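You operate a simulated robot arm through the tools that you are given. There is no shell and no other tool.

You are at the controls of a simulated two-armed robot. One attempt, no reset.

TASK
Put one of the nut plates from the shelf under the panel frame on the top of the trim bench. Take the grey reject bin and leave it on top of the grey cover. Take the felt block and put it on top of the grey gap block. Press the bolts call button to switch it on. Take the door hinge b and put it on the parts cell of the long tray. Fetch the click wrench and stand it on top of the purple flush block. Fetch the door hinge a and set it on the bottom shelf of the nutrunner bench. Lift the yellow lid open. Do these in any order. Set down upright: door hinge B, click wrench, door hinge A.

It is judged by the outcome, as a careful person would: the job done as asked, and still so three seconds after it is handed in. It fails if anything else is knocked over, pushed out of place, dropped, spilled or broken. Lids that push on must go on centred and level and be pressed home; caps that screw on are set level and turned clockwise until they are tight.

THE ROBOT
Two 7-joint arms with fingered hands on one trunk, on a base that moves. Base frame: it is fixed to the floor where the robot stands at the start and does not move with it; the origin is under the middle of the robot, x ahead of it, y to its left, z up. Readings come in cm, degrees, newtons and seconds.
The left shoulder is at the start at [3.7, 21.4, 106.2], the right one opposite. With the tool pointing down near the work surface each hand reaches from about 10 to 52 cm from the robot's upright axis, wherever it stands, measured 20 degrees to its own side. Places, roughly: Parts cell of the long tray (21x27 cm) [-224, -474, 70]; bolts call button [70, 280, 110]; bottom shelf of the nutrunner bench [60, -870, 20]; click wrench [50, -850, 100]; door hinge A [50, -850, 100]; door hinge B [25, -800, 75]; felt block (5x3x8 cm) [40, -130, 90]; grey cover (29x33x5 cm) [50, -330, 80]; grey gap block [25, -100, 100]; grey reject bin [50, 25, 50]; nut plate [50, 50, 50]; purple flush block [50, -875, 75]; top of the trim bench [60, -90, 90]; yellow lid [-270, 120, 90]. Payload 3.3 kg a hand.
The tool frame of a hand sits at the grasp point between the pads (the TCP): z along the fingers, y along the line on which they close. The tips reach 2.6 cm beyond it. The gripper opens to 13.2 cm; its body begins 7.3 cm behind the TCP. The gripper is a hand of 2 fingers: y runs from the thumb to the fingers, the wrist lies at [0, 0, -22.4] in the tool frame.
Orientation is that of the tool frame in the base frame, as [roll, pitch, yaw] about the fixed x, y, z axes, in that order (R = Rz(yaw) Ry(pitch) Rx(roll)). With the fingers straight down and closing along the base's y, the tool's x points along the base's -x, its y along +y and its z along -z.

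THE INTERFACE
- The arms move only by the tool arm_command. It takes "left_commands", "right_commands" or both (then of equal length, played together; a hand with none holds still); each is a list of rows, each a list of 2 entries, a list of its own where there are three numbers: the turn, a rotation vector about the base's x, y, z in units of 90 degrees (1.0 is 90 degrees), then the shift along the base's x, y, z in units of 400 mm (1.0 is 400 mm). In form: [[[ax, ay, az], [tx, ty, tz]], ...]. A call has 1 to 20 rows; each row is the pose to reach, as a shift and turn from the pose commanded when the call began. A call with a number of a shift or a turn outside -1 to 1 is refused whole. Each row takes 0.2 s and may step no farther than 5 cm and 8.6 degrees from the row before; otherwise, the whole call is refused. Where a pose cannot be reached the arm comes as near as it can. A force on the tool above 40 N (or 10 N above the force at the start of the call, whichever is more), or a blocked arm, ends the call early, and 0.2 s more pass. In this call time passes only in rows, and 0.2 s behind the last. It gives the time, the measured TCP pose, the force on the tool (base axes), the opening and the grip force at its end, in the units of the frame above (readings bear some noise), with the torque about the TCP (base axes, N m) and any sound that the robot's microphone picked up.
- Cameras (640 x 400 px; columns grow to the right, rows downward): "scene" is now at [12.11, -2.1, 123.84]; the picture's right is [-0.22, -0.98, 0.00], its down [-0.54, 0.12, -0.83] and it looks along [0.81, -0.18, -0.55] (base axes); focal length 214 px, centre (320, 200). "left" rides on the left gripper at [-6.6, -0.3, -9.9] in its tool frame; the picture's right is [0.04, -1.00, 0.00], its down [0.83, 0.03, -0.55] and it looks along [0.55, 0.02, 0.83] (tool axes); focal length 261 px, centre (320, 200). "right" rides on the right gripper at [6.5, -0.3, -9.9] in its tool frame; the picture's right is [0.04, 1.00, 0.00], its down [-0.83, 0.03, -0.55] and it looks along [-0.55, 0.02, 0.83] (tool axes); focal length 261 px, centre (320, 200).
- capture(camera): a new picture of that camera. The clock stands still meanwhile.
- slide_trunk(by): moves the trunk up (or, below 0, down) by that many cm; the arms and the scene camera ride with it, the base frame stays. It gives what a move gives, with no picture.
- drive_base(legs): drives the robot by 1 to 6 legs, each [ahead, left, turn to the left] in cm, cm and degrees, along the robot's own axes; the way and the turn of a leg run together, so that a leg with both is an arc; at most 150 cm and 180 degrees a leg. The arms and the cameras ride along, it lands a little off, and it stops where it bumps. It gives what a move gives.
- set_fingers(finger1, thumb_bend, hand): sets how far each is bent, from 0 (flat) to 1 (curled in); at 0.3 the hand is open as for a grip, at 0.7 the pads meet at the TCP. One left out holds its place. A second passes; each finger stops where it meets its share of the squeeze, and holds until it gets a number again. It is the only way to open and close the hand. It gives what a move gives, with no picture; readings hold the bend of each and the force on the fingers (four entries, about 0 where the hand has none), thumb and palm.
- head_to(pan, tilt): turns the head with the scene camera to pan (to the left, within 86 degrees either way) and tilt (down, from -29 to 69), counted from straight ahead of the robot (the tilt from the chest, where the trunk bows). It gives what a move gives.
- pixel_to_xyz(camera, pixels): for up to 12 pixels [column, row] of the newest picture of that camera ("zoom" is the newest enlarged one), the place [x, y, z] in the base frame of the surface seen there, good to about 0.3 cm. The clock stands still meanwhile.
- inspect(camera, box): a new picture of the part [left, top, right, bottom] of that camera's present view, enlarged. The clock stands still meanwhile.
- job_done(): hands the job in; it is judged then, once.

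Leave the grippers open and the arms clear of the work at the hand-in unless told otherwise.

The tools are called after "Request:" as name(argument=value, ...) on one line, values as JSON. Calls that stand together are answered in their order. arm_command: Moves the arms, as the interface text tells. Its arguments: {"type":"object","properties":{"left_commands":{"type":"array","items":{"type":"array"}},"right_commands":{"type":"array","items":{"type":"array"}}},"required":[]} The other tools are called the same way: slide_trunk (by) moves the trunk up or down; set_fingers (finger1, thumb_bend, hand) moves the fingers one by one; drive_base (legs) drives the base; head_to (pan, tilt) turns the head that bears the scene camera; capture (camera) takes a picture; pixel_to_xyz (camera, pixels) gives the place of the surface under pixels of a picture; inspect (camera, box) takes an enlarged picture of a part of a camera's view; job_done () hands the job in.

At the start:

```text
t: 0.0
left_ee_pos: [34.41, 3.12, 113.28]
left_ee_rot: [-179.8, 0.1, 180.0]
left_ft_force: [-0.4, 0.3, -0.1]
left_torque: [0.03, -0.01, 0.01]
left_gripper_width: 13.2
left_finger_force: 0.1
left_shape: jaw
left_bend: [0.3, 0.3]
left_finger forces: [0.1, 0.0, 0.0, 0.1, 0.1, 0.0]
right_ee_pos: [32.8, -24.21, 109.9]
right_ee_rot: [179.9, 0.0, 179.9]
right_ft_force: [-0.4, 0.1, -0.4]
right_torque: [0.0, -0.01, 0.02]
right_gripper_width: 13.22
right_finger_force: 0.0
right_shape: jaw
right_bend: [0.3, 0.3]
right_finger forces: [0.0, 0.0, 0.1, 0.0, 0.0, 0.2]
trunk travel left (down, up): [-34.5, 41.6]
robot x, y, heading: [0.09, 0.15, 0.1]
head pan, tilt (commanded): [-12.4, 33.5]
```

scene: 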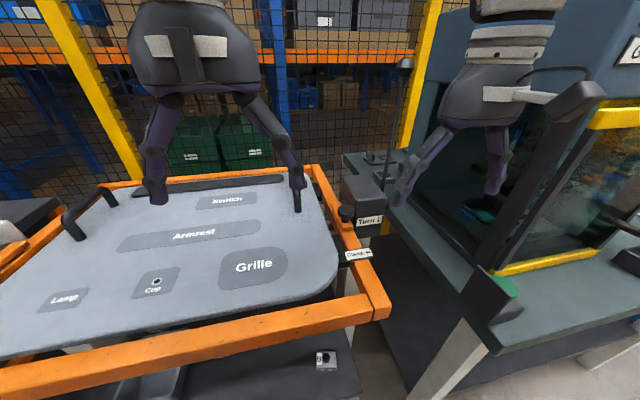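
right: 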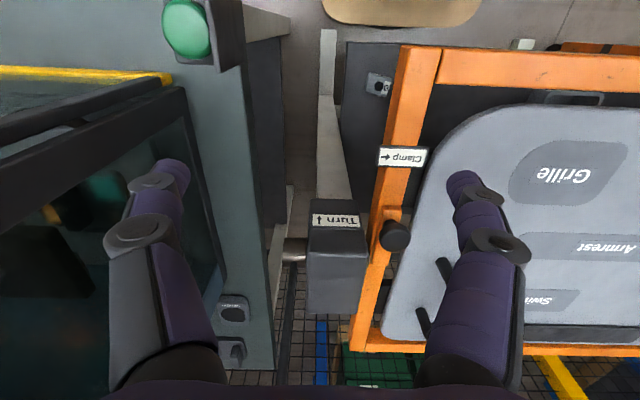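
left: 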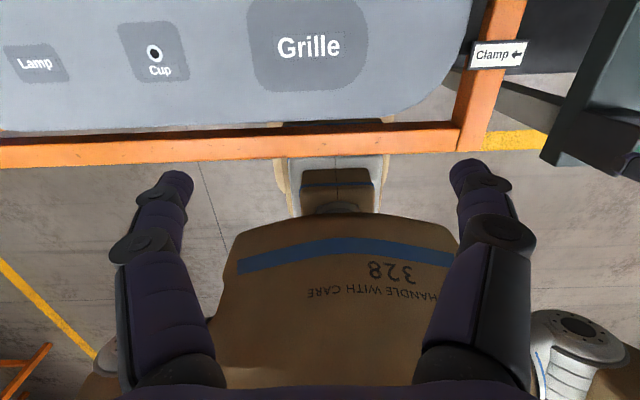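

I see the panel frame with an orange rim ahead and a machine to the right. First I will look around with the head before moving anything.

Request:
head_to(pan=0, tilt=55)

Request:
capture(camera="scene")

```text
t: 0.8
left_ee_pos: [34.62, 3.16, 113.17]
left_ee_rot: [-179.9, 0.1, -179.9]
left_ft_force: [0.2, -0.4, -0.1]
left_torque: [0.0, -0.01, 0.02]
left_gripper_width: 13.2
left_finger_force: 0.1
left_shape: jaw
left_bend: [0.3, 0.3]
left_finger forces: [0.0, 0.1, 0.0, 0.0, 0.0, 0.1]
right_ee_pos: [32.83, -24.26, 109.73]
right_ee_rot: [179.9, 0.1, -180.0]
right_ft_force: [-0.2, -0.6, -0.4]
right_torque: [-0.04, 0.03, -0.04]
right_gripper_width: 13.19
right_finger_force: 0.1
right_shape: jaw
right_bend: [0.3, 0.3]
right_finger forces: [0.1, 0.0, 0.0, 0.0, 0.1, 0.1]
trunk travel left (down, up): [-34.5, 41.6]
robot x, y, heading: [-0.06, 0.19, 0.0]
head pan, tilt (commanded): [0.0, 55.0]
```

```text
taken
```

scene: 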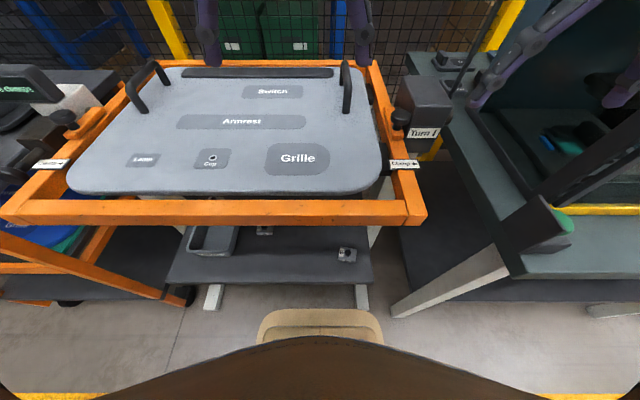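

The shelf under the panel holds a grey bin near (212,240) and small nut plates near (347,255) and (265,230). I will zoom in on them.

Request:
inspect(camera="scene", box=[160, 200, 400, 350])

Request:
pixel_to_xyz(camera="scene", pixels=[[212, 228], [212, 240], [347, 255], [265, 230], [280, 265], [200, 210], [400, 210], [250, 110], [250, 185], [410, 100], [424, 130], [180, 275]])

```text
2.67 times, centred on (280, 275) of scene
```

zoom: 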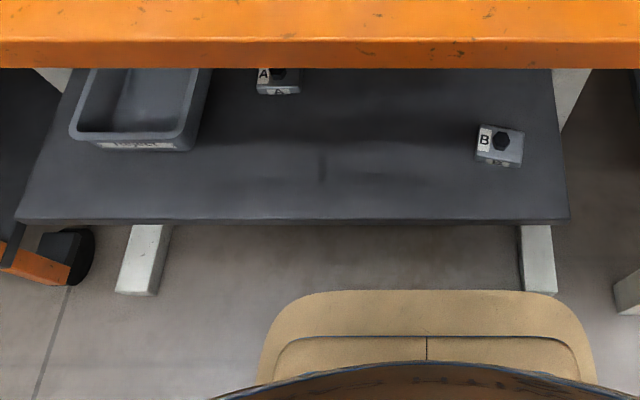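

```text
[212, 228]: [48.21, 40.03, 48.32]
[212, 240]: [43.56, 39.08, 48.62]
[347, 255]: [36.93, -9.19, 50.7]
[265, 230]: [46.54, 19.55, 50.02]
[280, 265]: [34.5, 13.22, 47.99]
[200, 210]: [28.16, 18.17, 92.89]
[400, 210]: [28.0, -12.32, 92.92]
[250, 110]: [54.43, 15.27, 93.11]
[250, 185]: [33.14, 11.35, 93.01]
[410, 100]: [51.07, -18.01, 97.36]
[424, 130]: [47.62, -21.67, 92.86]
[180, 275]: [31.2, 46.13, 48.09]
```

I've found nut plate A at about (46.5,19.5,50), plate B at (36.9,-9.2,50.7), and the reject bin near (46,40,48). Next I will look left and right to learn the surroundings.

Request:
head_to(pan=70, tilt=25)

Request:
capture(camera="scene")

Request:
head_to(pan=-45, tilt=30)

Request:
capture(camera="scene")

Request:
head_to(pan=-86, tilt=25)

Request:
capture(camera="scene")

```text
t: 2.3
left_ee_pos: [34.43, 3.15, 113.4]
left_ee_rot: [-179.8, 0.1, -180.0]
left_ft_force: [0.1, -0.3, -0.4]
left_torque: [0.02, -0.02, -0.01]
left_gripper_width: 13.18
left_finger_force: 0.1
left_shape: jaw
left_bend: [0.3, 0.3]
left_finger forces: [0.0, 0.0, 0.1, 0.0, 0.1, 0.0]
right_ee_pos: [32.81, -24.26, 109.84]
right_ee_rot: [179.9, 0.2, -180.0]
right_ft_force: [-0.4, -0.9, -0.3]
right_torque: [-0.01, 0.0, -0.01]
right_gripper_width: 13.2
right_finger_force: 0.0
right_shape: jaw
right_bend: [0.3, 0.3]
right_finger forces: [0.1, 0.0, 0.1, 0.0, 0.1, 0.0]
trunk travel left (down, up): [-34.5, 41.6]
robot x, y, heading: [0.19, 0.01, -0.0]
head pan, tilt (commanded): [70.0, 25.0]
```

```text
taken
```

scene: 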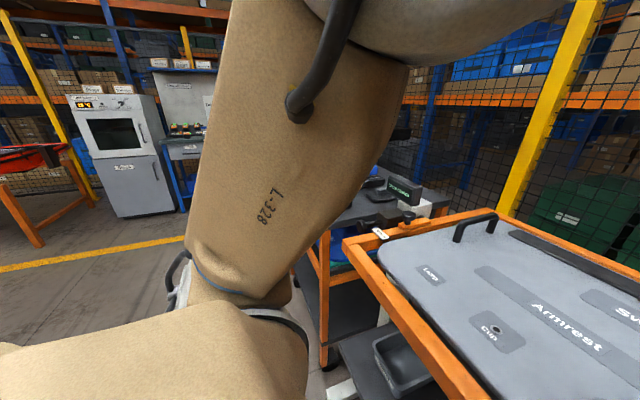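

```text
t: 4.2
left_ee_pos: [34.47, 3.17, 113.18]
left_ee_rot: [-179.8, 0.1, 180.0]
left_ft_force: [-0.2, 0.1, 0.3]
left_torque: [0.02, 0.01, -0.03]
left_gripper_width: 13.21
left_finger_force: 0.2
left_shape: jaw
left_bend: [0.3, 0.3]
left_finger forces: [0.1, 0.1, 0.1, 0.0, 0.1, 0.1]
right_ee_pos: [32.84, -24.27, 109.83]
right_ee_rot: [179.9, 0.1, 180.0]
right_ft_force: [-0.5, 0.1, 0.0]
right_torque: [0.0, 0.01, 0.02]
right_gripper_width: 13.18
right_finger_force: 0.1
right_shape: jaw
right_bend: [0.3, 0.3]
right_finger forces: [0.0, 0.0, 0.0, 0.1, 0.1, 0.0]
trunk travel left (down, up): [-34.5, 41.6]
robot x, y, heading: [-0.15, -0.09, 0.1]
head pan, tilt (commanded): [-45.0, 30.0]
```

```text
taken
```

scene: 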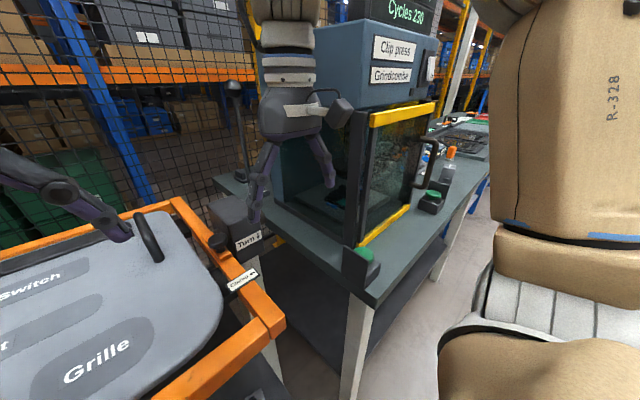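

```text
t: 5.3
left_ee_pos: [34.4, 3.11, 113.31]
left_ee_rot: [-179.8, 0.1, -179.9]
left_ft_force: [0.8, -0.9, 0.1]
left_torque: [0.02, 0.0, 0.02]
left_gripper_width: 13.2
left_finger_force: 0.1
left_shape: jaw
left_bend: [0.3, 0.3]
left_finger forces: [0.0, 0.0, 0.0, 0.0, 0.0, 0.0]
right_ee_pos: [32.68, -24.35, 109.76]
right_ee_rot: [179.9, 0.1, 179.9]
right_ft_force: [0.0, -0.2, 0.2]
right_torque: [0.01, 0.04, 0.0]
right_gripper_width: 13.19
right_finger_force: 0.0
right_shape: jaw
right_bend: [0.3, 0.3]
right_finger forces: [0.1, 0.1, 0.1, 0.0, 0.0, 0.0]
trunk travel left (down, up): [-34.5, 41.6]
robot x, y, heading: [-0.11, 0.06, -0.1]
head pan, tilt (commanded): [-85.9, 25.0]
```

```text
taken
```

scene: 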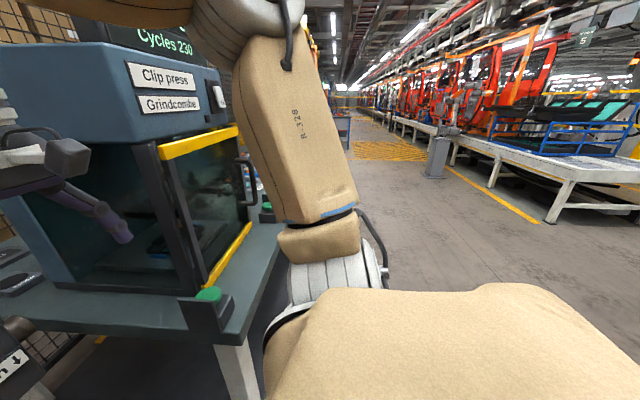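

I see the clip press on a teal-grey bench to the right, with more items farther along it. I will back off about 40 cm so the arms come clear of the panel, then look at the shelf again.

Request:
drive_base(legs=[[-40, 0, 0]])

Request:
head_to(pan=0, tilt=40)

Request:
capture(camera="scene")

```text
t: 7.8
left_ee_pos: [-5.82, 3.13, 113.3]
left_ee_rot: [-180.0, 0.1, -179.8]
left_ft_force: [-0.6, -1.0, -1.1]
left_torque: [-0.02, -0.03, -0.01]
left_gripper_width: 13.17
left_finger_force: 0.1
left_shape: jaw
left_bend: [0.3, 0.3]
left_finger forces: [0.0, 0.0, 0.0, 0.0, 0.0, 0.0]
right_ee_pos: [-7.26, -24.19, 109.79]
right_ee_rot: [179.9, 0.1, -179.7]
right_ft_force: [0.6, 0.7, -0.1]
right_torque: [-0.02, 0.03, -0.03]
right_gripper_width: 13.18
right_finger_force: 0.0
right_shape: jaw
right_bend: [0.3, 0.3]
right_finger forces: [0.0, 0.0, 0.0, 0.0, 0.0, 0.1]
trunk travel left (down, up): [-34.5, 41.6]
robot x, y, heading: [-39.78, -0.2, 0.3]
head pan, tilt (commanded): [-85.9, 25.0]
```

```text
t: 9.4
left_ee_pos: [-5.7, 3.12, 113.3]
left_ee_rot: [-179.9, 0.0, -179.8]
left_ft_force: [-1.1, -0.2, 0.1]
left_torque: [-0.03, 0.01, -0.01]
left_gripper_width: 13.2
left_finger_force: 0.0
left_shape: jaw
left_bend: [0.3, 0.3]
left_finger forces: [0.1, 0.0, 0.1, 0.0, 0.0, 0.0]
right_ee_pos: [-7.16, -24.33, 109.81]
right_ee_rot: [179.8, 0.1, -179.9]
right_ft_force: [0.2, -0.3, -0.1]
right_torque: [-0.02, 0.01, 0.04]
right_gripper_width: 13.22
right_finger_force: 0.1
right_shape: jaw
right_bend: [0.3, 0.3]
right_finger forces: [0.1, 0.1, 0.0, 0.0, 0.1, 0.0]
trunk travel left (down, up): [-34.5, 41.6]
robot x, y, heading: [-40.29, -0.12, 0.4]
head pan, tilt (commanded): [0.0, 40.0]
```

```text
taken
```

scene: 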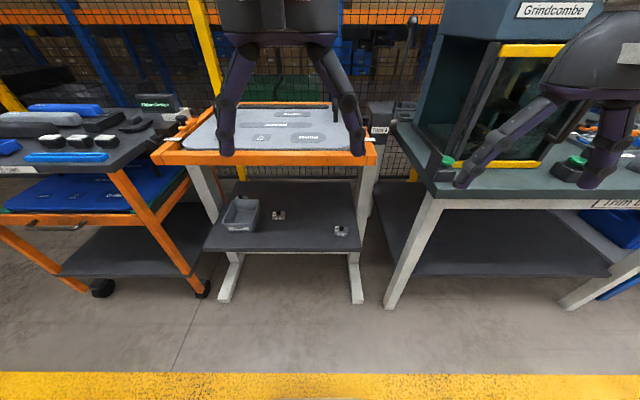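

Now the shelf shows the bin at (242,213), plate A at (278,216) and plate B at (340,231). The bench to the right reads "Trim b…". I will zoom in and measure.

Request:
inspect(camera="scene", box=[200, 160, 400, 285])

Request:
pixel_to_xyz(camera="zoom", pixels=[[70, 200], [130, 225], [190, 210], [130, 120], [180, 130], [75, 130], [250, 182], [262, 172], [450, 225], [440, 230], [300, 260], [20, 275]])

Request:
inspect(camera="scene", box=[400, 60, 640, 210])

```text
3.20 times, centred on (300, 222) of scene
```

zoom: 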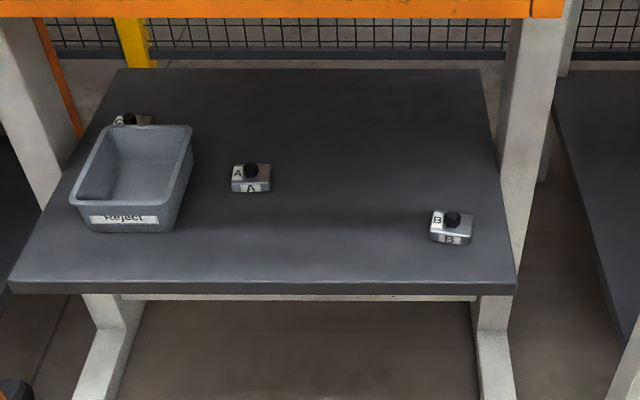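

```text
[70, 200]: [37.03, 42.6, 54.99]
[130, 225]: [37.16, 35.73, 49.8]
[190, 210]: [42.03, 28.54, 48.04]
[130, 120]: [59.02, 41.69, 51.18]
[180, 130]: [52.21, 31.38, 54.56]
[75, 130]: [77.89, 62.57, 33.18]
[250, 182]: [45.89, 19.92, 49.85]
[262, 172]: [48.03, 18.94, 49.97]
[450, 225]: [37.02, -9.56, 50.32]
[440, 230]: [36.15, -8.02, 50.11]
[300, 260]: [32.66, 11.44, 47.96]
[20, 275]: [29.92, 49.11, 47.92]
```

```text
2.67 times, centred on (520, 135) of scene
```

zoom: 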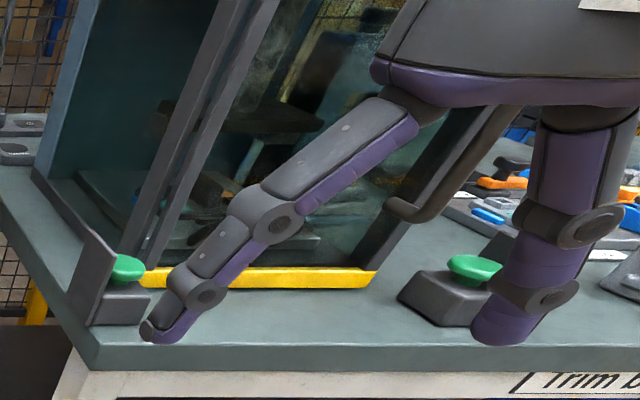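

There are three nut plates: A, B and C (C is behind the bin). B is the easiest, at about (36.7,-9.2), and its top is about z 50. The bin spans roughly x 36–54 and y 29–43, with its rim at z 55. I will lower the trunk and measure the trim bench and other items.

Request:
pixel_to_xyz(camera="zoom", pixels=[[120, 345], [250, 310], [360, 320], [450, 290], [475, 262], [540, 220], [500, 185], [590, 220], [100, 365], [30, 150], [600, 360], [560, 345]])

Request:
slide_trunk(by=-33)

Request:
head_to(pan=0, tilt=30)

Request:
capture(camera="scene")

```text
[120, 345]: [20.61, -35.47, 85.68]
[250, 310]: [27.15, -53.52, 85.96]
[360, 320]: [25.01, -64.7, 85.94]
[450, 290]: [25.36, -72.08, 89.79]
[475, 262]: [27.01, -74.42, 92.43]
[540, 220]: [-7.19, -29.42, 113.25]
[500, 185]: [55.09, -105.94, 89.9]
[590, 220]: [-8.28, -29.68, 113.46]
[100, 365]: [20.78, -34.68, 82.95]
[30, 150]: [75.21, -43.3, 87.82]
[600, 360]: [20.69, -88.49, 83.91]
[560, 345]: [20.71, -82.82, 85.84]
```

```text
t: 12.6
left_ee_pos: [1.33, 3.3, 70.11]
left_ee_rot: [-179.6, -17.8, -179.6]
left_ft_force: [-0.3, 0.4, 1.3]
left_torque: [0.01, 0.0, -0.01]
left_gripper_width: 13.18
left_finger_force: 0.0
left_shape: jaw
left_bend: [0.3, 0.3]
left_finger forces: [0.0, 0.0, 0.1, 0.0, 0.1, 0.0]
right_ee_pos: [-1.24, -24.24, 66.58]
right_ee_rot: [180.0, -18.9, -179.8]
right_ft_force: [1.4, -0.7, -0.3]
right_torque: [-0.01, -0.01, -0.01]
right_gripper_width: 13.19
right_finger_force: 0.0
right_shape: jaw
right_bend: [0.3, 0.3]
right_finger forces: [0.1, 0.0, 0.0, 0.0, 0.0, 0.0]
trunk travel left (down, up): [-1.5, 74.6]
robot x, y, heading: [-39.97, -0.32, 0.0]
head pan, tilt (commanded): [0.0, 40.0]
```

```text
t: 13.3
left_ee_pos: [1.27, 3.39, 70.15]
left_ee_rot: [-179.8, -17.8, -179.7]
left_ft_force: [1.4, -0.4, -0.1]
left_torque: [0.03, -0.01, -0.01]
left_gripper_width: 13.2
left_finger_force: 0.1
left_shape: jaw
left_bend: [0.3, 0.3]
left_finger forces: [0.0, 0.0, 0.0, 0.0, 0.1, 0.0]
right_ee_pos: [-1.18, -24.22, 66.52]
right_ee_rot: [180.0, -19.0, -179.9]
right_ft_force: [-0.1, 0.2, -0.3]
right_torque: [0.01, 0.03, -0.03]
right_gripper_width: 13.2
right_finger_force: 0.0
right_shape: jaw
right_bend: [0.3, 0.3]
right_finger forces: [0.0, 0.1, 0.0, 0.0, 0.1, 0.0]
trunk travel left (down, up): [-1.5, 74.6]
robot x, y, heading: [-40.08, -0.27, 0.1]
head pan, tilt (commanded): [0.0, 30.0]
```

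```text
taken
```

scene: 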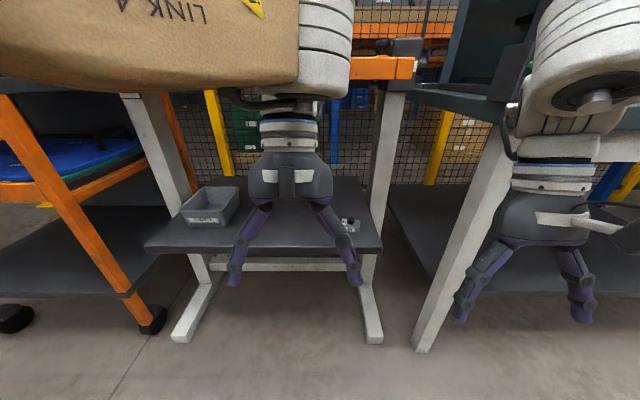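

Lowering also bowed the trunk by about 18°, so the hands are now pitched forward. I will tilt both hands to about 50° forward-down, moving the left out in front of the bin's side and the right in front of plate B. They stay outside the frame for now.

Request:
arm_command(left_commands=[[[0, -0.06, 0], [0.015, 0.1, -0.012]], [[0, -0.12, 0], [0.03, 0.2, -0.025]], [[0, -0.18, 0], [0.045, 0.3, -0.037]], [[0, -0.24, 0], [0.06, 0.4, -0.05]], [[0, -0.3, 0], [0.077, 0.5, -0.062]], [[0, -0.36, 0], [0.0925, 0.59, -0.075]]], right_commands=[[[0, -0.06, 0], [0.026, 0.0625, -0.02]], [[0, -0.115, 0], [0.052, 0.125, -0.038]], [[0, -0.17, 0], [0.078, 0.1875, -0.057]], [[0, -0.23, 0], [0.104, 0.25, -0.077]], [[0, -0.29, 0], [0.13, 0.3125, -0.096]], [[0, -0.345, 0], [0.155, 0.375, -0.115]]])

Request:
capture(camera="scene")

Request:
capture(camera="right")

Request:
capture(camera="left")

```text
t: 14.8
left_ee_pos: [5.03, 26.86, 67.31]
left_ee_rot: [-179.8, 14.8, -179.7]
left_ft_force: [-0.5, 0.2, -0.5]
left_torque: [-0.03, 0.02, -0.01]
left_gripper_width: 13.18
left_finger_force: 0.1
left_shape: jaw
left_bend: [0.3, 0.3]
left_finger forces: [0.1, 0.1, 0.1, 0.0, 0.0, 0.0]
right_ee_pos: [5.07, -9.37, 61.88]
right_ee_rot: [-179.9, 12.1, -180.0]
right_ft_force: [-0.4, -0.5, 0.1]
right_torque: [0.03, -0.01, -0.01]
right_gripper_width: 13.18
right_finger_force: 0.1
right_shape: jaw
right_bend: [0.3, 0.3]
right_finger forces: [0.0, 0.1, 0.1, 0.1, 0.1, 0.0]
trunk travel left (down, up): [-1.5, 74.6]
robot x, y, heading: [-39.9, 0.32, 0.3]
head pan, tilt (commanded): [0.0, 30.0]
```

```text
taken
```

scene: 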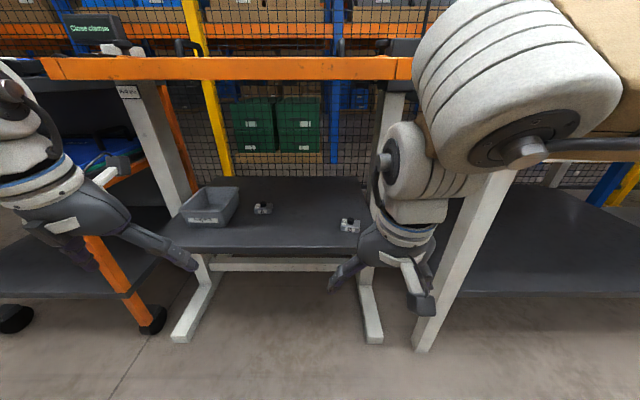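

```text
taken
```

right: 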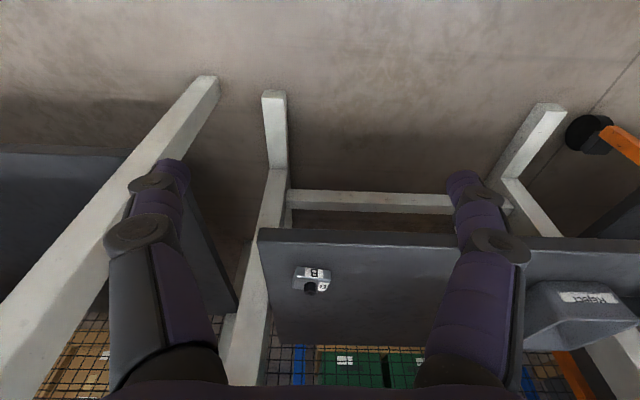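

```text
taken
```

left: 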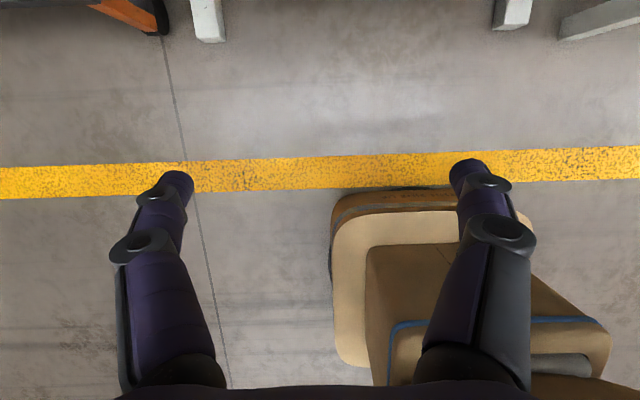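

Pitch reads +12 to +15°, so the tool only leans slightly forward. I will tilt both hands a further 35° forward.

Request:
arm_command(left_commands=[[[0, -0.08, 0], [0, 0, 0]], [[0, -0.16, 0], [0, 0, 0]], [[0, -0.24, 0], [0, 0, 0]], [[0, -0.32, 0], [0, 0, 0]], [[0, -0.4, 0], [0, 0, 0]]], right_commands=[[[0, -0.085, 0], [0, 0, 0]], [[0, -0.17, 0], [0, 0, 0]], [[0, -0.255, 0], [0, 0, 0]], [[0, -0.34, 0], [0, 0, 0]], [[0, -0.42, 0], [0, 0, 0]]])

Request:
capture(camera="scene")

Request:
capture(camera="right")

```text
t: 15.9
left_ee_pos: [8.33, 26.55, 68.86]
left_ee_rot: [-179.5, 50.5, -179.7]
left_ft_force: [-0.5, -0.2, 0.0]
left_torque: [-0.02, -0.02, 0.03]
left_gripper_width: 13.19
left_finger_force: 0.1
left_shape: jaw
left_bend: [0.3, 0.3]
left_finger forces: [0.1, 0.0, 0.0, 0.0, 0.2, 0.1]
left hand out of reach, approached as far as the arm can: row 4, 5
right_ee_pos: [5.27, -9.36, 62.0]
right_ee_rot: [-180.0, 50.0, -179.9]
right_ft_force: [1.0, 0.6, -0.3]
right_torque: [-0.02, -0.03, 0.0]
right_gripper_width: 13.18
right_finger_force: 0.0
right_shape: jaw
right_bend: [0.3, 0.3]
right_finger forces: [0.1, 0.0, 0.1, 0.0, 0.0, 0.0]
trunk travel left (down, up): [-1.5, 74.6]
robot x, y, heading: [-40.26, 0.03, 0.1]
head pan, tilt (commanded): [0.0, 30.0]
```

```text
taken
```

scene: 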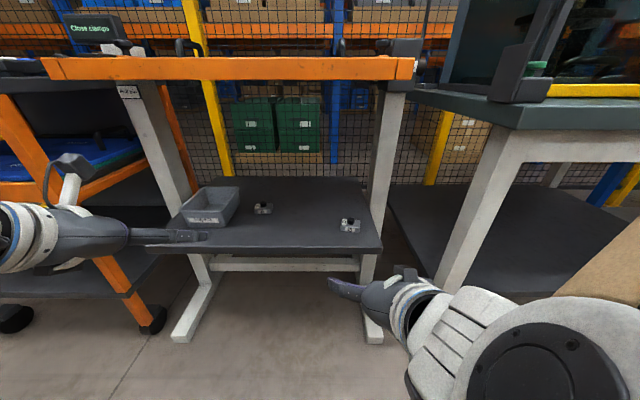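

```text
taken
```

right: 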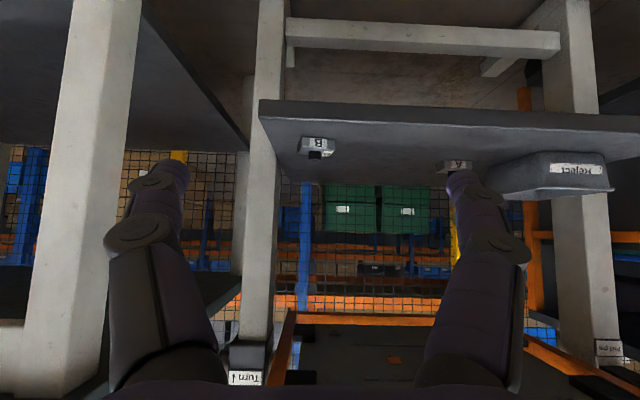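

The right forearm now runs low and to the right. I will measure where it lies against the bench leg near (465,220) before driving in.

Request:
pixel_to_xyz(camera="scene", pixels=[[400, 310], [450, 340], [490, 300], [560, 310], [470, 215], [450, 270], [510, 180], [600, 250], [350, 225], [60, 230], [100, 290], [30, 210]])

```text
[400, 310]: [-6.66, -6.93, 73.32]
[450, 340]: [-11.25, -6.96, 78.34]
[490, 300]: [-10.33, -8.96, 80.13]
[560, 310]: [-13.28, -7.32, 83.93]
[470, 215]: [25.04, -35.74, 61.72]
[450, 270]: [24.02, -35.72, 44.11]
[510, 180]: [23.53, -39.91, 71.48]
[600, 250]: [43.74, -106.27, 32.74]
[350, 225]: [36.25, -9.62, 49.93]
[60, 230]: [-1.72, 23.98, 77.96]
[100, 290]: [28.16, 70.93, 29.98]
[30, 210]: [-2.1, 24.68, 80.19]
```

The forearm is at about z 73–84, behind x = -6, so it stays in front of the rail. I will drive ahead 20 cm and look again.

Request:
drive_base(legs=[[20, 0, 0]])

Request:
capture(camera="scene")

Request:
capture(camera="right")

Request:
capture(camera="left")

```text
t: 17.6
left_ee_pos: [28.59, 26.75, 68.73]
left_ee_rot: [-179.7, 50.6, -179.6]
left_ft_force: [-0.3, 0.2, 0.3]
left_torque: [-0.01, -0.01, 0.01]
left_gripper_width: 13.2
left_finger_force: 0.1
left_shape: jaw
left_bend: [0.3, 0.3]
left_finger forces: [0.1, 0.0, 0.1, 0.1, 0.0, 0.0]
right_ee_pos: [25.53, -9.09, 61.99]
right_ee_rot: [-179.8, 49.9, -179.7]
right_ft_force: [-0.3, -0.3, -0.4]
right_torque: [0.01, 0.0, 0.01]
right_gripper_width: 13.18
right_finger_force: 0.2
right_shape: jaw
right_bend: [0.3, 0.3]
right_finger forces: [0.0, 0.0, 0.0, 0.1, 0.0, 0.1]
trunk travel left (down, up): [-1.5, 74.6]
robot x, y, heading: [-19.85, -0.02, 0.2]
head pan, tilt (commanded): [0.0, 30.0]
```

```text
taken
```

scene: 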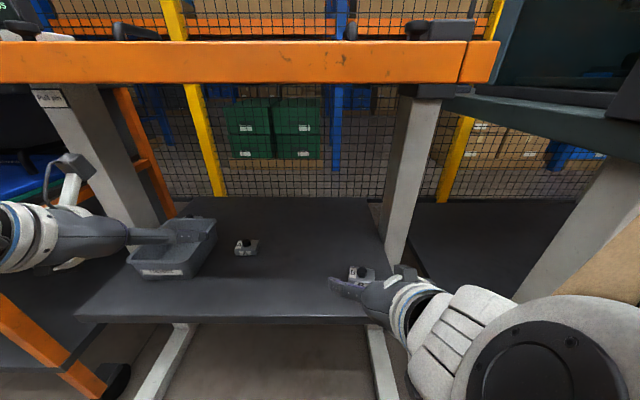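

```text
taken
```

right: 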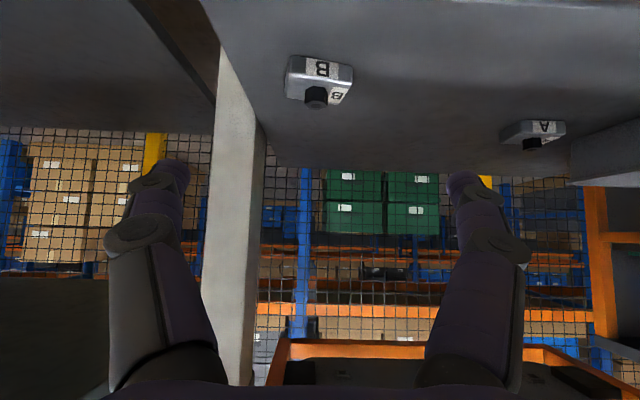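

```text
taken
```

left: 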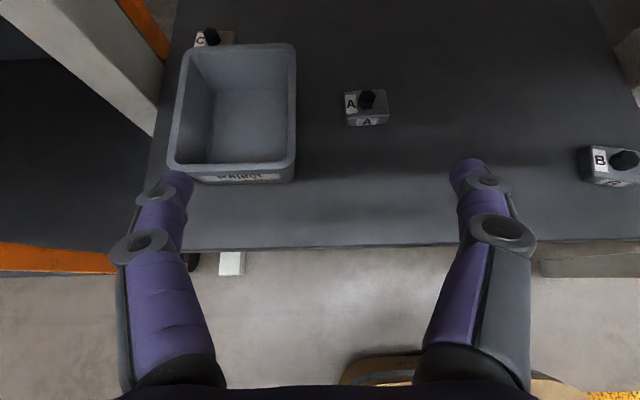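

The view is clear. The right camera bracket hangs under the hand at this tilt, so I will ease the right hand back to about 35° and measure plate B's corners.

Request:
pixel_to_xyz(camera="right", pixels=[[290, 75], [350, 80], [317, 97], [320, 68], [292, 95], [335, 100], [345, 92], [295, 62], [350, 70]])

Request:
arm_command(right_commands=[[[0, 0.085, 0], [0, 0, 0]], [[0, 0.167, 0], [0, 0, 0]]])

Request:
inspect(camera="right", box=[200, 0, 440, 150])

```text
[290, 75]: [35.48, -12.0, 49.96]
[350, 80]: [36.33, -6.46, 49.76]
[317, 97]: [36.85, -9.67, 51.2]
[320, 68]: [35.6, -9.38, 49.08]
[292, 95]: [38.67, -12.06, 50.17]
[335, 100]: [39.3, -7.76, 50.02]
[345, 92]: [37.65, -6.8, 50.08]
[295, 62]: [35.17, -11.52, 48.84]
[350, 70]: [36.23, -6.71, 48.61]
```

```text
t: 18.2
left_ee_pos: [28.62, 26.69, 68.92]
left_ee_rot: [-179.6, 50.5, -179.6]
left_ft_force: [0.6, -0.8, 0.6]
left_torque: [-0.02, -0.01, 0.01]
left_gripper_width: 13.21
left_finger_force: 0.1
left_shape: jaw
left_bend: [0.3, 0.3]
left_finger forces: [0.0, 0.0, 0.0, 0.0, 0.0, 0.0]
right_ee_pos: [25.54, -9.13, 62.04]
right_ee_rot: [-180.0, 34.8, -179.7]
right_ft_force: [-0.5, 0.3, 0.0]
right_torque: [-0.04, -0.01, -0.01]
right_gripper_width: 13.23
right_finger_force: 0.0
right_shape: jaw
right_bend: [0.3, 0.3]
right_finger forces: [0.0, 0.1, 0.0, 0.0, 0.1, 0.0]
trunk travel left (down, up): [-1.5, 74.6]
robot x, y, heading: [-19.77, 0.08, 0.7]
head pan, tilt (commanded): [0.0, 30.0]
```

```text
2.67 times, centred on (320, 75) of right
```

zoom: 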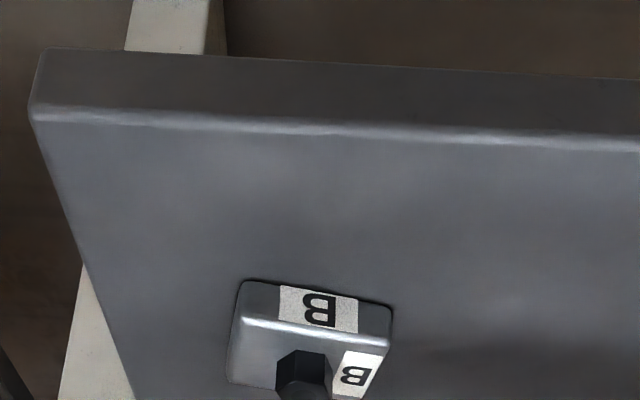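

Plate B spans x 35–39.5 and y -12 to -6.5, with its top at z 50, turned about -11.5°. I will check the rail's underside height, then drive on another 11 cm.

Request:
pixel_to_xyz(camera="scene", pixels=[[250, 50], [250, 79], [100, 80], [60, 165], [45, 185], [20, 240], [100, 215], [480, 320]])

Request:
drive_base(legs=[[11, 0, 0]])

Request:
capture(camera="scene")

Request:
capture(camera="right")

```text
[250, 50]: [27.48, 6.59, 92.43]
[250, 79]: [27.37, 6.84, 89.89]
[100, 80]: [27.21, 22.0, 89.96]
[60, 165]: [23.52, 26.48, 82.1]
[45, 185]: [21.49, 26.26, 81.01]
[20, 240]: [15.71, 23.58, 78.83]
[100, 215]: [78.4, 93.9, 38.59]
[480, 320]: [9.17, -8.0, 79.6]
```

```text
t: 19.4
left_ee_pos: [39.9, 26.93, 68.82]
left_ee_rot: [-179.5, 50.5, -179.5]
left_ft_force: [-0.8, -1.1, 0.5]
left_torque: [0.01, -0.02, 0.01]
left_gripper_width: 13.19
left_finger_force: 0.1
left_shape: jaw
left_bend: [0.3, 0.3]
left_finger forces: [0.0, 0.1, 0.0, 0.0, 0.0, 0.0]
right_ee_pos: [36.78, -8.92, 62.17]
right_ee_rot: [-180.0, 34.9, -179.6]
right_ft_force: [0.0, -0.1, -0.3]
right_torque: [0.0, -0.02, -0.01]
right_gripper_width: 13.19
right_finger_force: 0.1
right_shape: jaw
right_bend: [0.3, 0.3]
right_finger forces: [0.0, 0.0, 0.0, 0.0, 0.1, 0.0]
trunk travel left (down, up): [-1.5, 74.6]
robot x, y, heading: [-8.63, -0.04, 0.4]
head pan, tilt (commanded): [0.0, 30.0]
```

```text
taken
```

scene: 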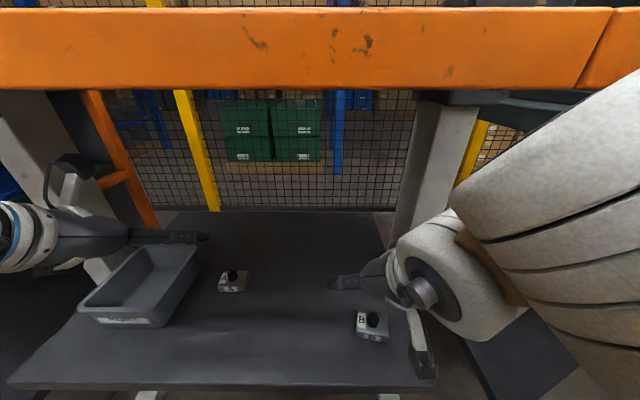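

```text
taken
```

right: 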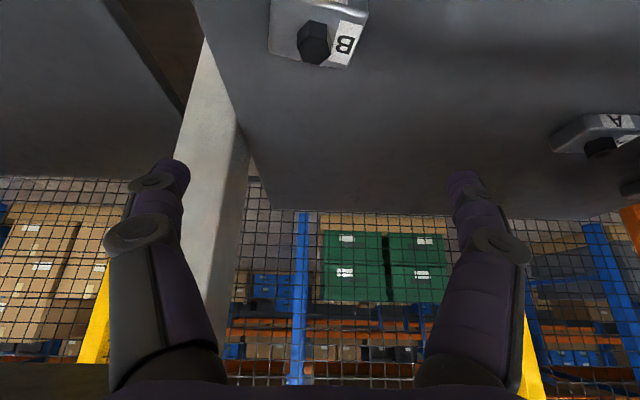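

The left hand clears the rail (rail underside 89.9, bracket top about 82). Now I will lower the right hand over plate B, turning it -11.5° to square up with the plate.

Request:
arm_command(right_commands=[[[0, 0.02, -0.032], [-0.001, -0.003, -0.075]], [[0, 0.04, -0.064], [-0.003, -0.006, -0.15]], [[0, 0.06, -0.096], [-0.004, -0.008, -0.22]], [[0, 0.078, -0.128], [-0.005, -0.01, -0.255]]])

Request:
capture(camera="scene")

Request:
capture(camera="right")

```text
t: 20.4
left_ee_pos: [39.79, 26.88, 68.85]
left_ee_rot: [-179.6, 50.5, -179.6]
left_ft_force: [-0.6, -0.6, 0.2]
left_torque: [0.02, 0.03, 0.03]
left_gripper_width: 13.2
left_finger_force: 0.2
left_shape: jaw
left_bend: [0.3, 0.3]
left_finger forces: [0.0, 0.1, 0.0, 0.0, 0.0, 0.0]
right_ee_pos: [36.64, -9.06, 51.55]
right_ee_rot: [-179.3, 27.8, 169.2]
right_ft_force: [-0.3, -0.8, 0.0]
right_torque: [-0.01, 0.01, 0.05]
right_gripper_width: 13.16
right_finger_force: 0.1
right_shape: jaw
right_bend: [0.3, 0.3]
right_finger forces: [0.0, 0.0, 0.1, 0.0, 0.0, 0.0]
trunk travel left (down, up): [-1.5, 74.6]
robot x, y, heading: [-8.73, 0.07, 0.4]
head pan, tilt (commanded): [0.0, 30.0]
```

```text
taken
```

scene: 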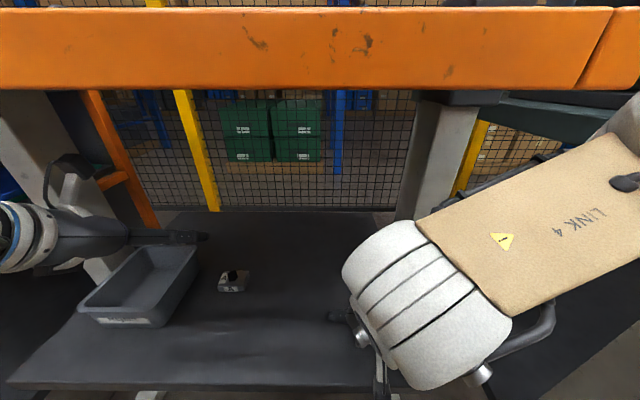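

```text
taken
```

right: 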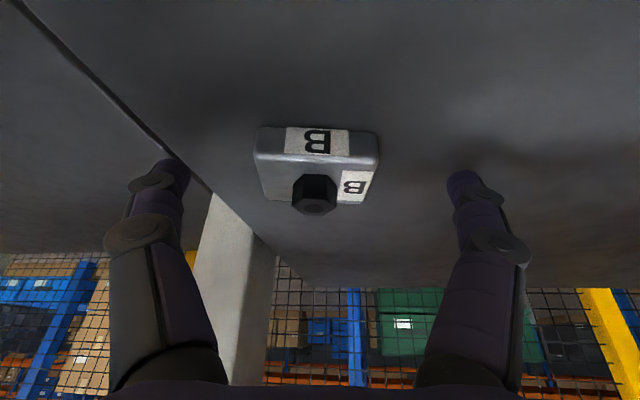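

Plate B sits centred between the fingers and squared up. I will lower another 0.6 cm and close.

Request:
arm_command(right_commands=[[[0, 0, 0], [0.004, -0.006, -0.016]]])

Request:
set_fingers(hand="right", finger1=0.7, thumb_bend=0.7)

Request:
capture(camera="right")

```text
t: 20.8
left_ee_pos: [39.9, 26.98, 68.81]
left_ee_rot: [-179.5, 50.5, -179.5]
left_ft_force: [-0.1, -0.3, -0.7]
left_torque: [-0.01, 0.0, -0.03]
left_gripper_width: 13.18
left_finger_force: 0.1
left_shape: jaw
left_bend: [0.3, 0.3]
left_finger forces: [0.0, 0.0, 0.0, 0.0, 0.0, 0.0]
right_ee_pos: [36.74, -9.3, 50.96]
right_ee_rot: [-179.3, 27.9, 169.3]
right_ft_force: [-0.7, 0.4, -0.3]
right_torque: [0.0, 0.0, 0.01]
right_gripper_width: 13.19
right_finger_force: 0.1
right_shape: jaw
right_bend: [0.3, 0.3]
right_finger forces: [0.0, 0.0, 0.1, 0.0, 0.0, 0.1]
trunk travel left (down, up): [-1.5, 74.6]
robot x, y, heading: [-8.72, 0.42, 0.5]
head pan, tilt (commanded): [0.0, 30.0]
```

```text
t: 21.8
left_ee_pos: [39.79, 26.92, 69.0]
left_ee_rot: [-179.5, 50.5, -179.5]
left_ft_force: [-0.8, 0.1, 0.3]
left_torque: [0.02, -0.03, 0.02]
left_gripper_width: 13.2
left_finger_force: 0.1
left_shape: jaw
left_bend: [0.3, 0.3]
left_finger forces: [0.0, 0.0, 0.0, 0.0, 0.0, 0.1]
right_ee_pos: [36.81, -9.32, 51.06]
right_ee_rot: [-179.2, 28.0, 169.2]
right_ft_force: [1.9, -2.6, 11.6]
right_torque: [0.46, -0.31, -0.06]
right_gripper_width: 5.51
right_finger_force: 24.3
right_shape: fingers
right_bend: [0.53, 0.61]
right_finger forces: [30.3, 0.0, 0.0, 0.0, 17.5, 0.0]
trunk travel left (down, up): [-1.5, 74.6]
robot x, y, heading: [-8.52, -0.14, 0.3]
head pan, tilt (commanded): [0.0, 30.0]
```

```text
taken
```

right: 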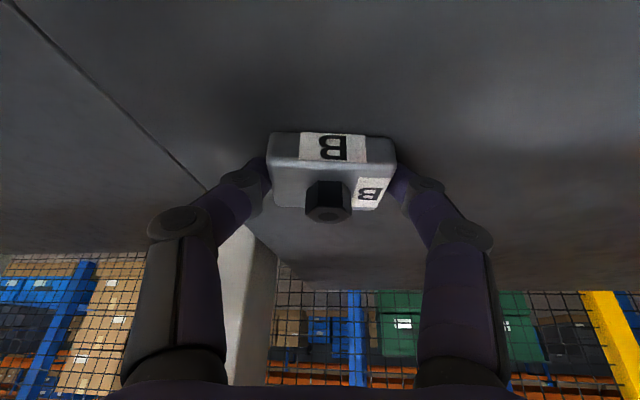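

Plate B is held at 5.5 cm with about 24 N of grip. I will lift it 10 cm and check.

Request:
arm_command(right_commands=[[[0, 0, 0], [0, 0, 0.05]], [[0, 0, 0], [0, 0, 0.125]], [[0, 0, 0], [0, 0, 0.2]], [[0, 0, 0], [0, 0, 0.25]]])

Request:
capture(camera="right")

Request:
capture(camera="left")

```text
t: 22.8
left_ee_pos: [39.89, 26.9, 69.03]
left_ee_rot: [-179.6, 50.5, -179.5]
left_ft_force: [1.0, -0.3, 0.5]
left_torque: [0.03, -0.02, -0.02]
left_gripper_width: 13.16
left_finger_force: 0.1
left_shape: jaw
left_bend: [0.3, 0.3]
left_finger forces: [0.0, 0.0, 0.0, 0.1, 0.1, 0.1]
right_ee_pos: [36.46, -9.52, 61.06]
right_ee_rot: [-179.3, 27.8, 169.3]
right_ft_force: [-0.7, 0.7, -3.2]
right_torque: [0.02, 0.06, 0.02]
right_gripper_width: 5.54
right_finger_force: 16.1
right_shape: fingers
right_bend: [0.52, 0.62]
right_finger forces: [16.0, 0.0, 0.1, 0.0, 16.0, 0.0]
trunk travel left (down, up): [-1.5, 74.6]
robot x, y, heading: [-8.75, 0.0, 0.5]
head pan, tilt (commanded): [0.0, 30.0]
```

```text
taken
```

right: 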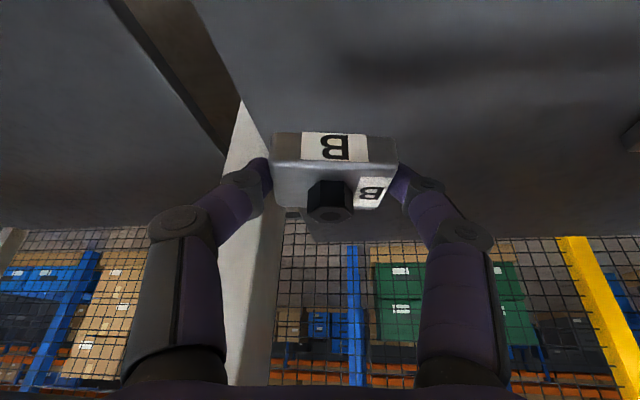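

```text
taken
```

left: 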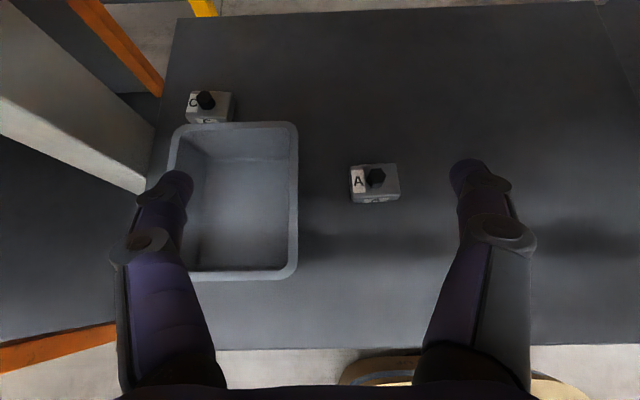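

The plate is held, weighing about 3 N. Next is the bin: I will measure its rim in the left picture, right wall near column 293 and rows 130–270.

Request:
pixel_to_xyz(camera="left", pixels=[[293, 145], [293, 200], [292, 255], [240, 274], [235, 127], [177, 145], [240, 210], [350, 185], [375, 172], [399, 185], [360, 200], [286, 200]])

Request:
inspect(camera="left", box=[140, 90, 420, 290])

```text
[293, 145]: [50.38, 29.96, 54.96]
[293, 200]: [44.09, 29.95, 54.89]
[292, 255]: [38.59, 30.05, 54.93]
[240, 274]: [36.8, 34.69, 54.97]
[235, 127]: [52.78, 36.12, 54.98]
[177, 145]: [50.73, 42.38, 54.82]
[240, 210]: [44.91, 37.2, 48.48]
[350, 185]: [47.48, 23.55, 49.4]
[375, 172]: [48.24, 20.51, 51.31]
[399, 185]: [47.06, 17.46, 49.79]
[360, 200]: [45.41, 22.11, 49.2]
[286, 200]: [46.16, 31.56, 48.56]
```

```text
2.00 times, centred on (280, 190) of left
```

zoom: 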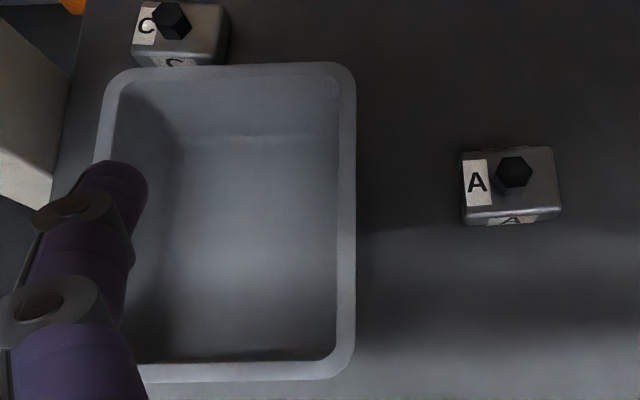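

The bin rim is at z 55, its right wall at y 30, and it spans x 36.5–53. Plate A's edge is at y 23.6, so I will narrow the left hand's opening first and then come over the right wall.

Request:
set_fingers(hand="left", finger1=0.48, thumb_bend=0.48)

Request:
arm_command(left_commands=[[[0, 0, 0], [0.055, 0.04, -0.05]], [[0, 0, 0], [0.1125, 0.0775, -0.11]], [[0, 0, 0], [0.1125, 0.0775, -0.2]]])

Request:
capture(camera="left")

Request:
capture(camera="scene")

```text
t: 23.8
left_ee_pos: [39.9, 26.92, 68.69]
left_ee_rot: [-179.6, 50.4, -179.5]
left_ft_force: [-0.9, 0.3, -0.6]
left_torque: [0.01, 0.0, 0.01]
left_gripper_width: 7.38
left_finger_force: 0.1
left_shape: fingers
left_bend: [0.48, 0.48]
left_finger forces: [0.0, 0.0, 0.0, 0.0, 0.0, 0.1]
right_ee_pos: [36.49, -9.69, 61.0]
right_ee_rot: [-179.1, 27.9, 169.3]
right_ft_force: [0.0, 1.1, -3.0]
right_torque: [0.0, 0.05, -0.02]
right_gripper_width: 5.54
right_finger_force: 15.6
right_shape: fingers
right_bend: [0.52, 0.62]
right_finger forces: [16.0, 0.0, 0.0, 0.0, 15.8, 0.1]
trunk travel left (down, up): [-1.5, 74.6]
robot x, y, heading: [-8.64, 0.17, 0.5]
head pan, tilt (commanded): [0.0, 30.0]
```

```text
t: 24.6
left_ee_pos: [44.24, 30.29, 60.91]
left_ee_rot: [-179.6, 50.6, -179.5]
left_ft_force: [0.1, -0.3, 0.0]
left_torque: [-0.04, 0.03, 0.0]
left_gripper_width: 7.4
left_finger_force: 0.0
left_shape: fingers
left_bend: [0.48, 0.48]
left_finger forces: [0.0, 0.1, 0.0, 0.1, 0.1, 0.0]
right_ee_pos: [36.51, -9.61, 61.0]
right_ee_rot: [-179.2, 27.9, 169.3]
right_ft_force: [0.4, -0.7, -2.9]
right_torque: [-0.04, 0.03, -0.01]
right_gripper_width: 5.55
right_finger_force: 16.1
right_shape: fingers
right_bend: [0.52, 0.62]
right_finger forces: [16.0, 0.0, 0.1, 0.0, 16.0, 0.0]
trunk travel left (down, up): [-1.5, 74.6]
robot x, y, heading: [-8.4, 0.13, 0.5]
head pan, tilt (commanded): [0.0, 30.0]
```

```text
taken
```

left: 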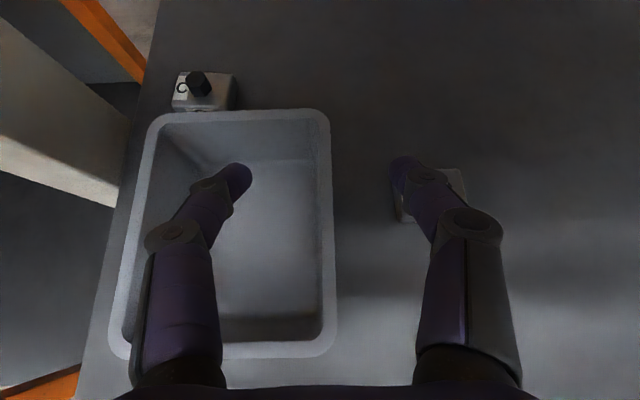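

```text
taken
```

scene: 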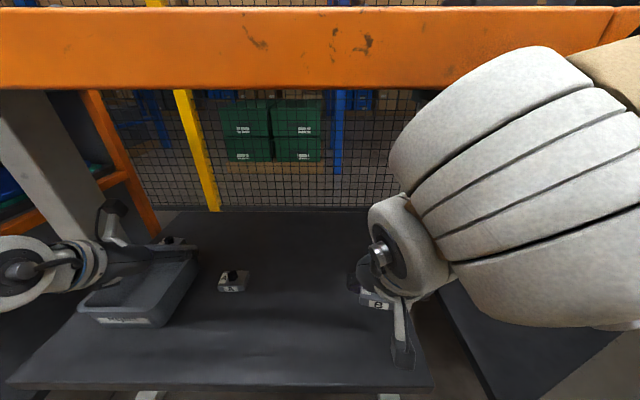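

The fingers straddle the right rim near column 325, but the thumb is close to plate A. I will narrow the opening further and lower onto the wall.

Request:
set_fingers(hand="left", finger1=0.55, thumb_bend=0.55)

Request:
arm_command(left_commands=[[[0, 0, 0], [0, -0.006, -0.05]], [[0, 0, 0], [0, -0.006, -0.12]], [[0, 0, 0], [0, -0.006, -0.175]], [[0, 0, 0], [0, -0.006, -0.21]]])

Request:
capture(camera="left")

```text
t: 25.6
left_ee_pos: [44.24, 30.26, 60.9]
left_ee_rot: [-179.6, 50.5, -179.5]
left_ft_force: [0.1, 0.3, 0.1]
left_torque: [0.0, 0.0, -0.01]
left_gripper_width: 5.01
left_finger_force: 0.0
left_shape: fingers
left_bend: [0.55, 0.55]
left_finger forces: [0.0, 0.1, 0.0, 0.1, 0.0, 0.1]
right_ee_pos: [36.57, -9.7, 60.94]
right_ee_rot: [-179.2, 27.9, 169.2]
right_ft_force: [0.1, -0.1, -2.9]
right_torque: [0.02, 0.06, -0.03]
right_gripper_width: 5.53
right_finger_force: 16.3
right_shape: fingers
right_bend: [0.52, 0.62]
right_finger forces: [16.0, 0.0, 0.1, 0.0, 15.9, 0.0]
trunk travel left (down, up): [-1.5, 74.6]
robot x, y, heading: [-8.28, -0.05, 0.5]
head pan, tilt (commanded): [0.0, 30.0]
```

```text
t: 26.6
left_ee_pos: [44.26, 29.97, 52.41]
left_ee_rot: [-179.6, 50.5, -179.5]
left_ft_force: [0.6, -0.1, 0.5]
left_torque: [0.02, 0.0, 0.02]
left_gripper_width: 5.0
left_finger_force: 0.1
left_shape: fingers
left_bend: [0.55, 0.55]
left_finger forces: [0.1, 0.1, 0.0, 0.0, 0.0, 0.0]
right_ee_pos: [36.51, -9.6, 60.97]
right_ee_rot: [-179.3, 27.9, 169.3]
right_ft_force: [-0.6, -0.8, -3.3]
right_torque: [0.0, 0.04, -0.01]
right_gripper_width: 5.55
right_finger_force: 15.8
right_shape: fingers
right_bend: [0.52, 0.62]
right_finger forces: [15.9, 0.0, 0.0, 0.1, 15.9, 0.0]
trunk travel left (down, up): [-1.5, 74.6]
robot x, y, heading: [-8.14, 0.07, 0.6]
head pan, tilt (commanded): [0.0, 30.0]
```

```text
taken
```

left: 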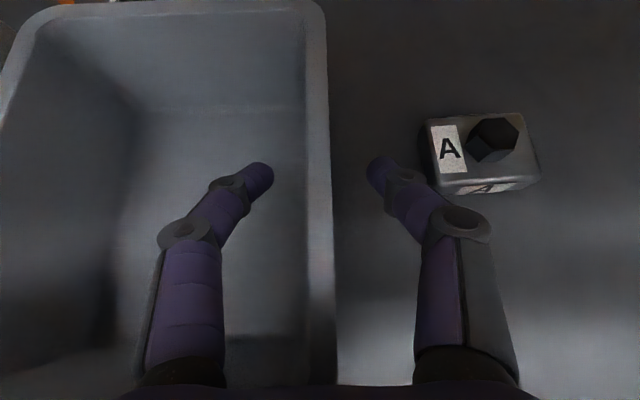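

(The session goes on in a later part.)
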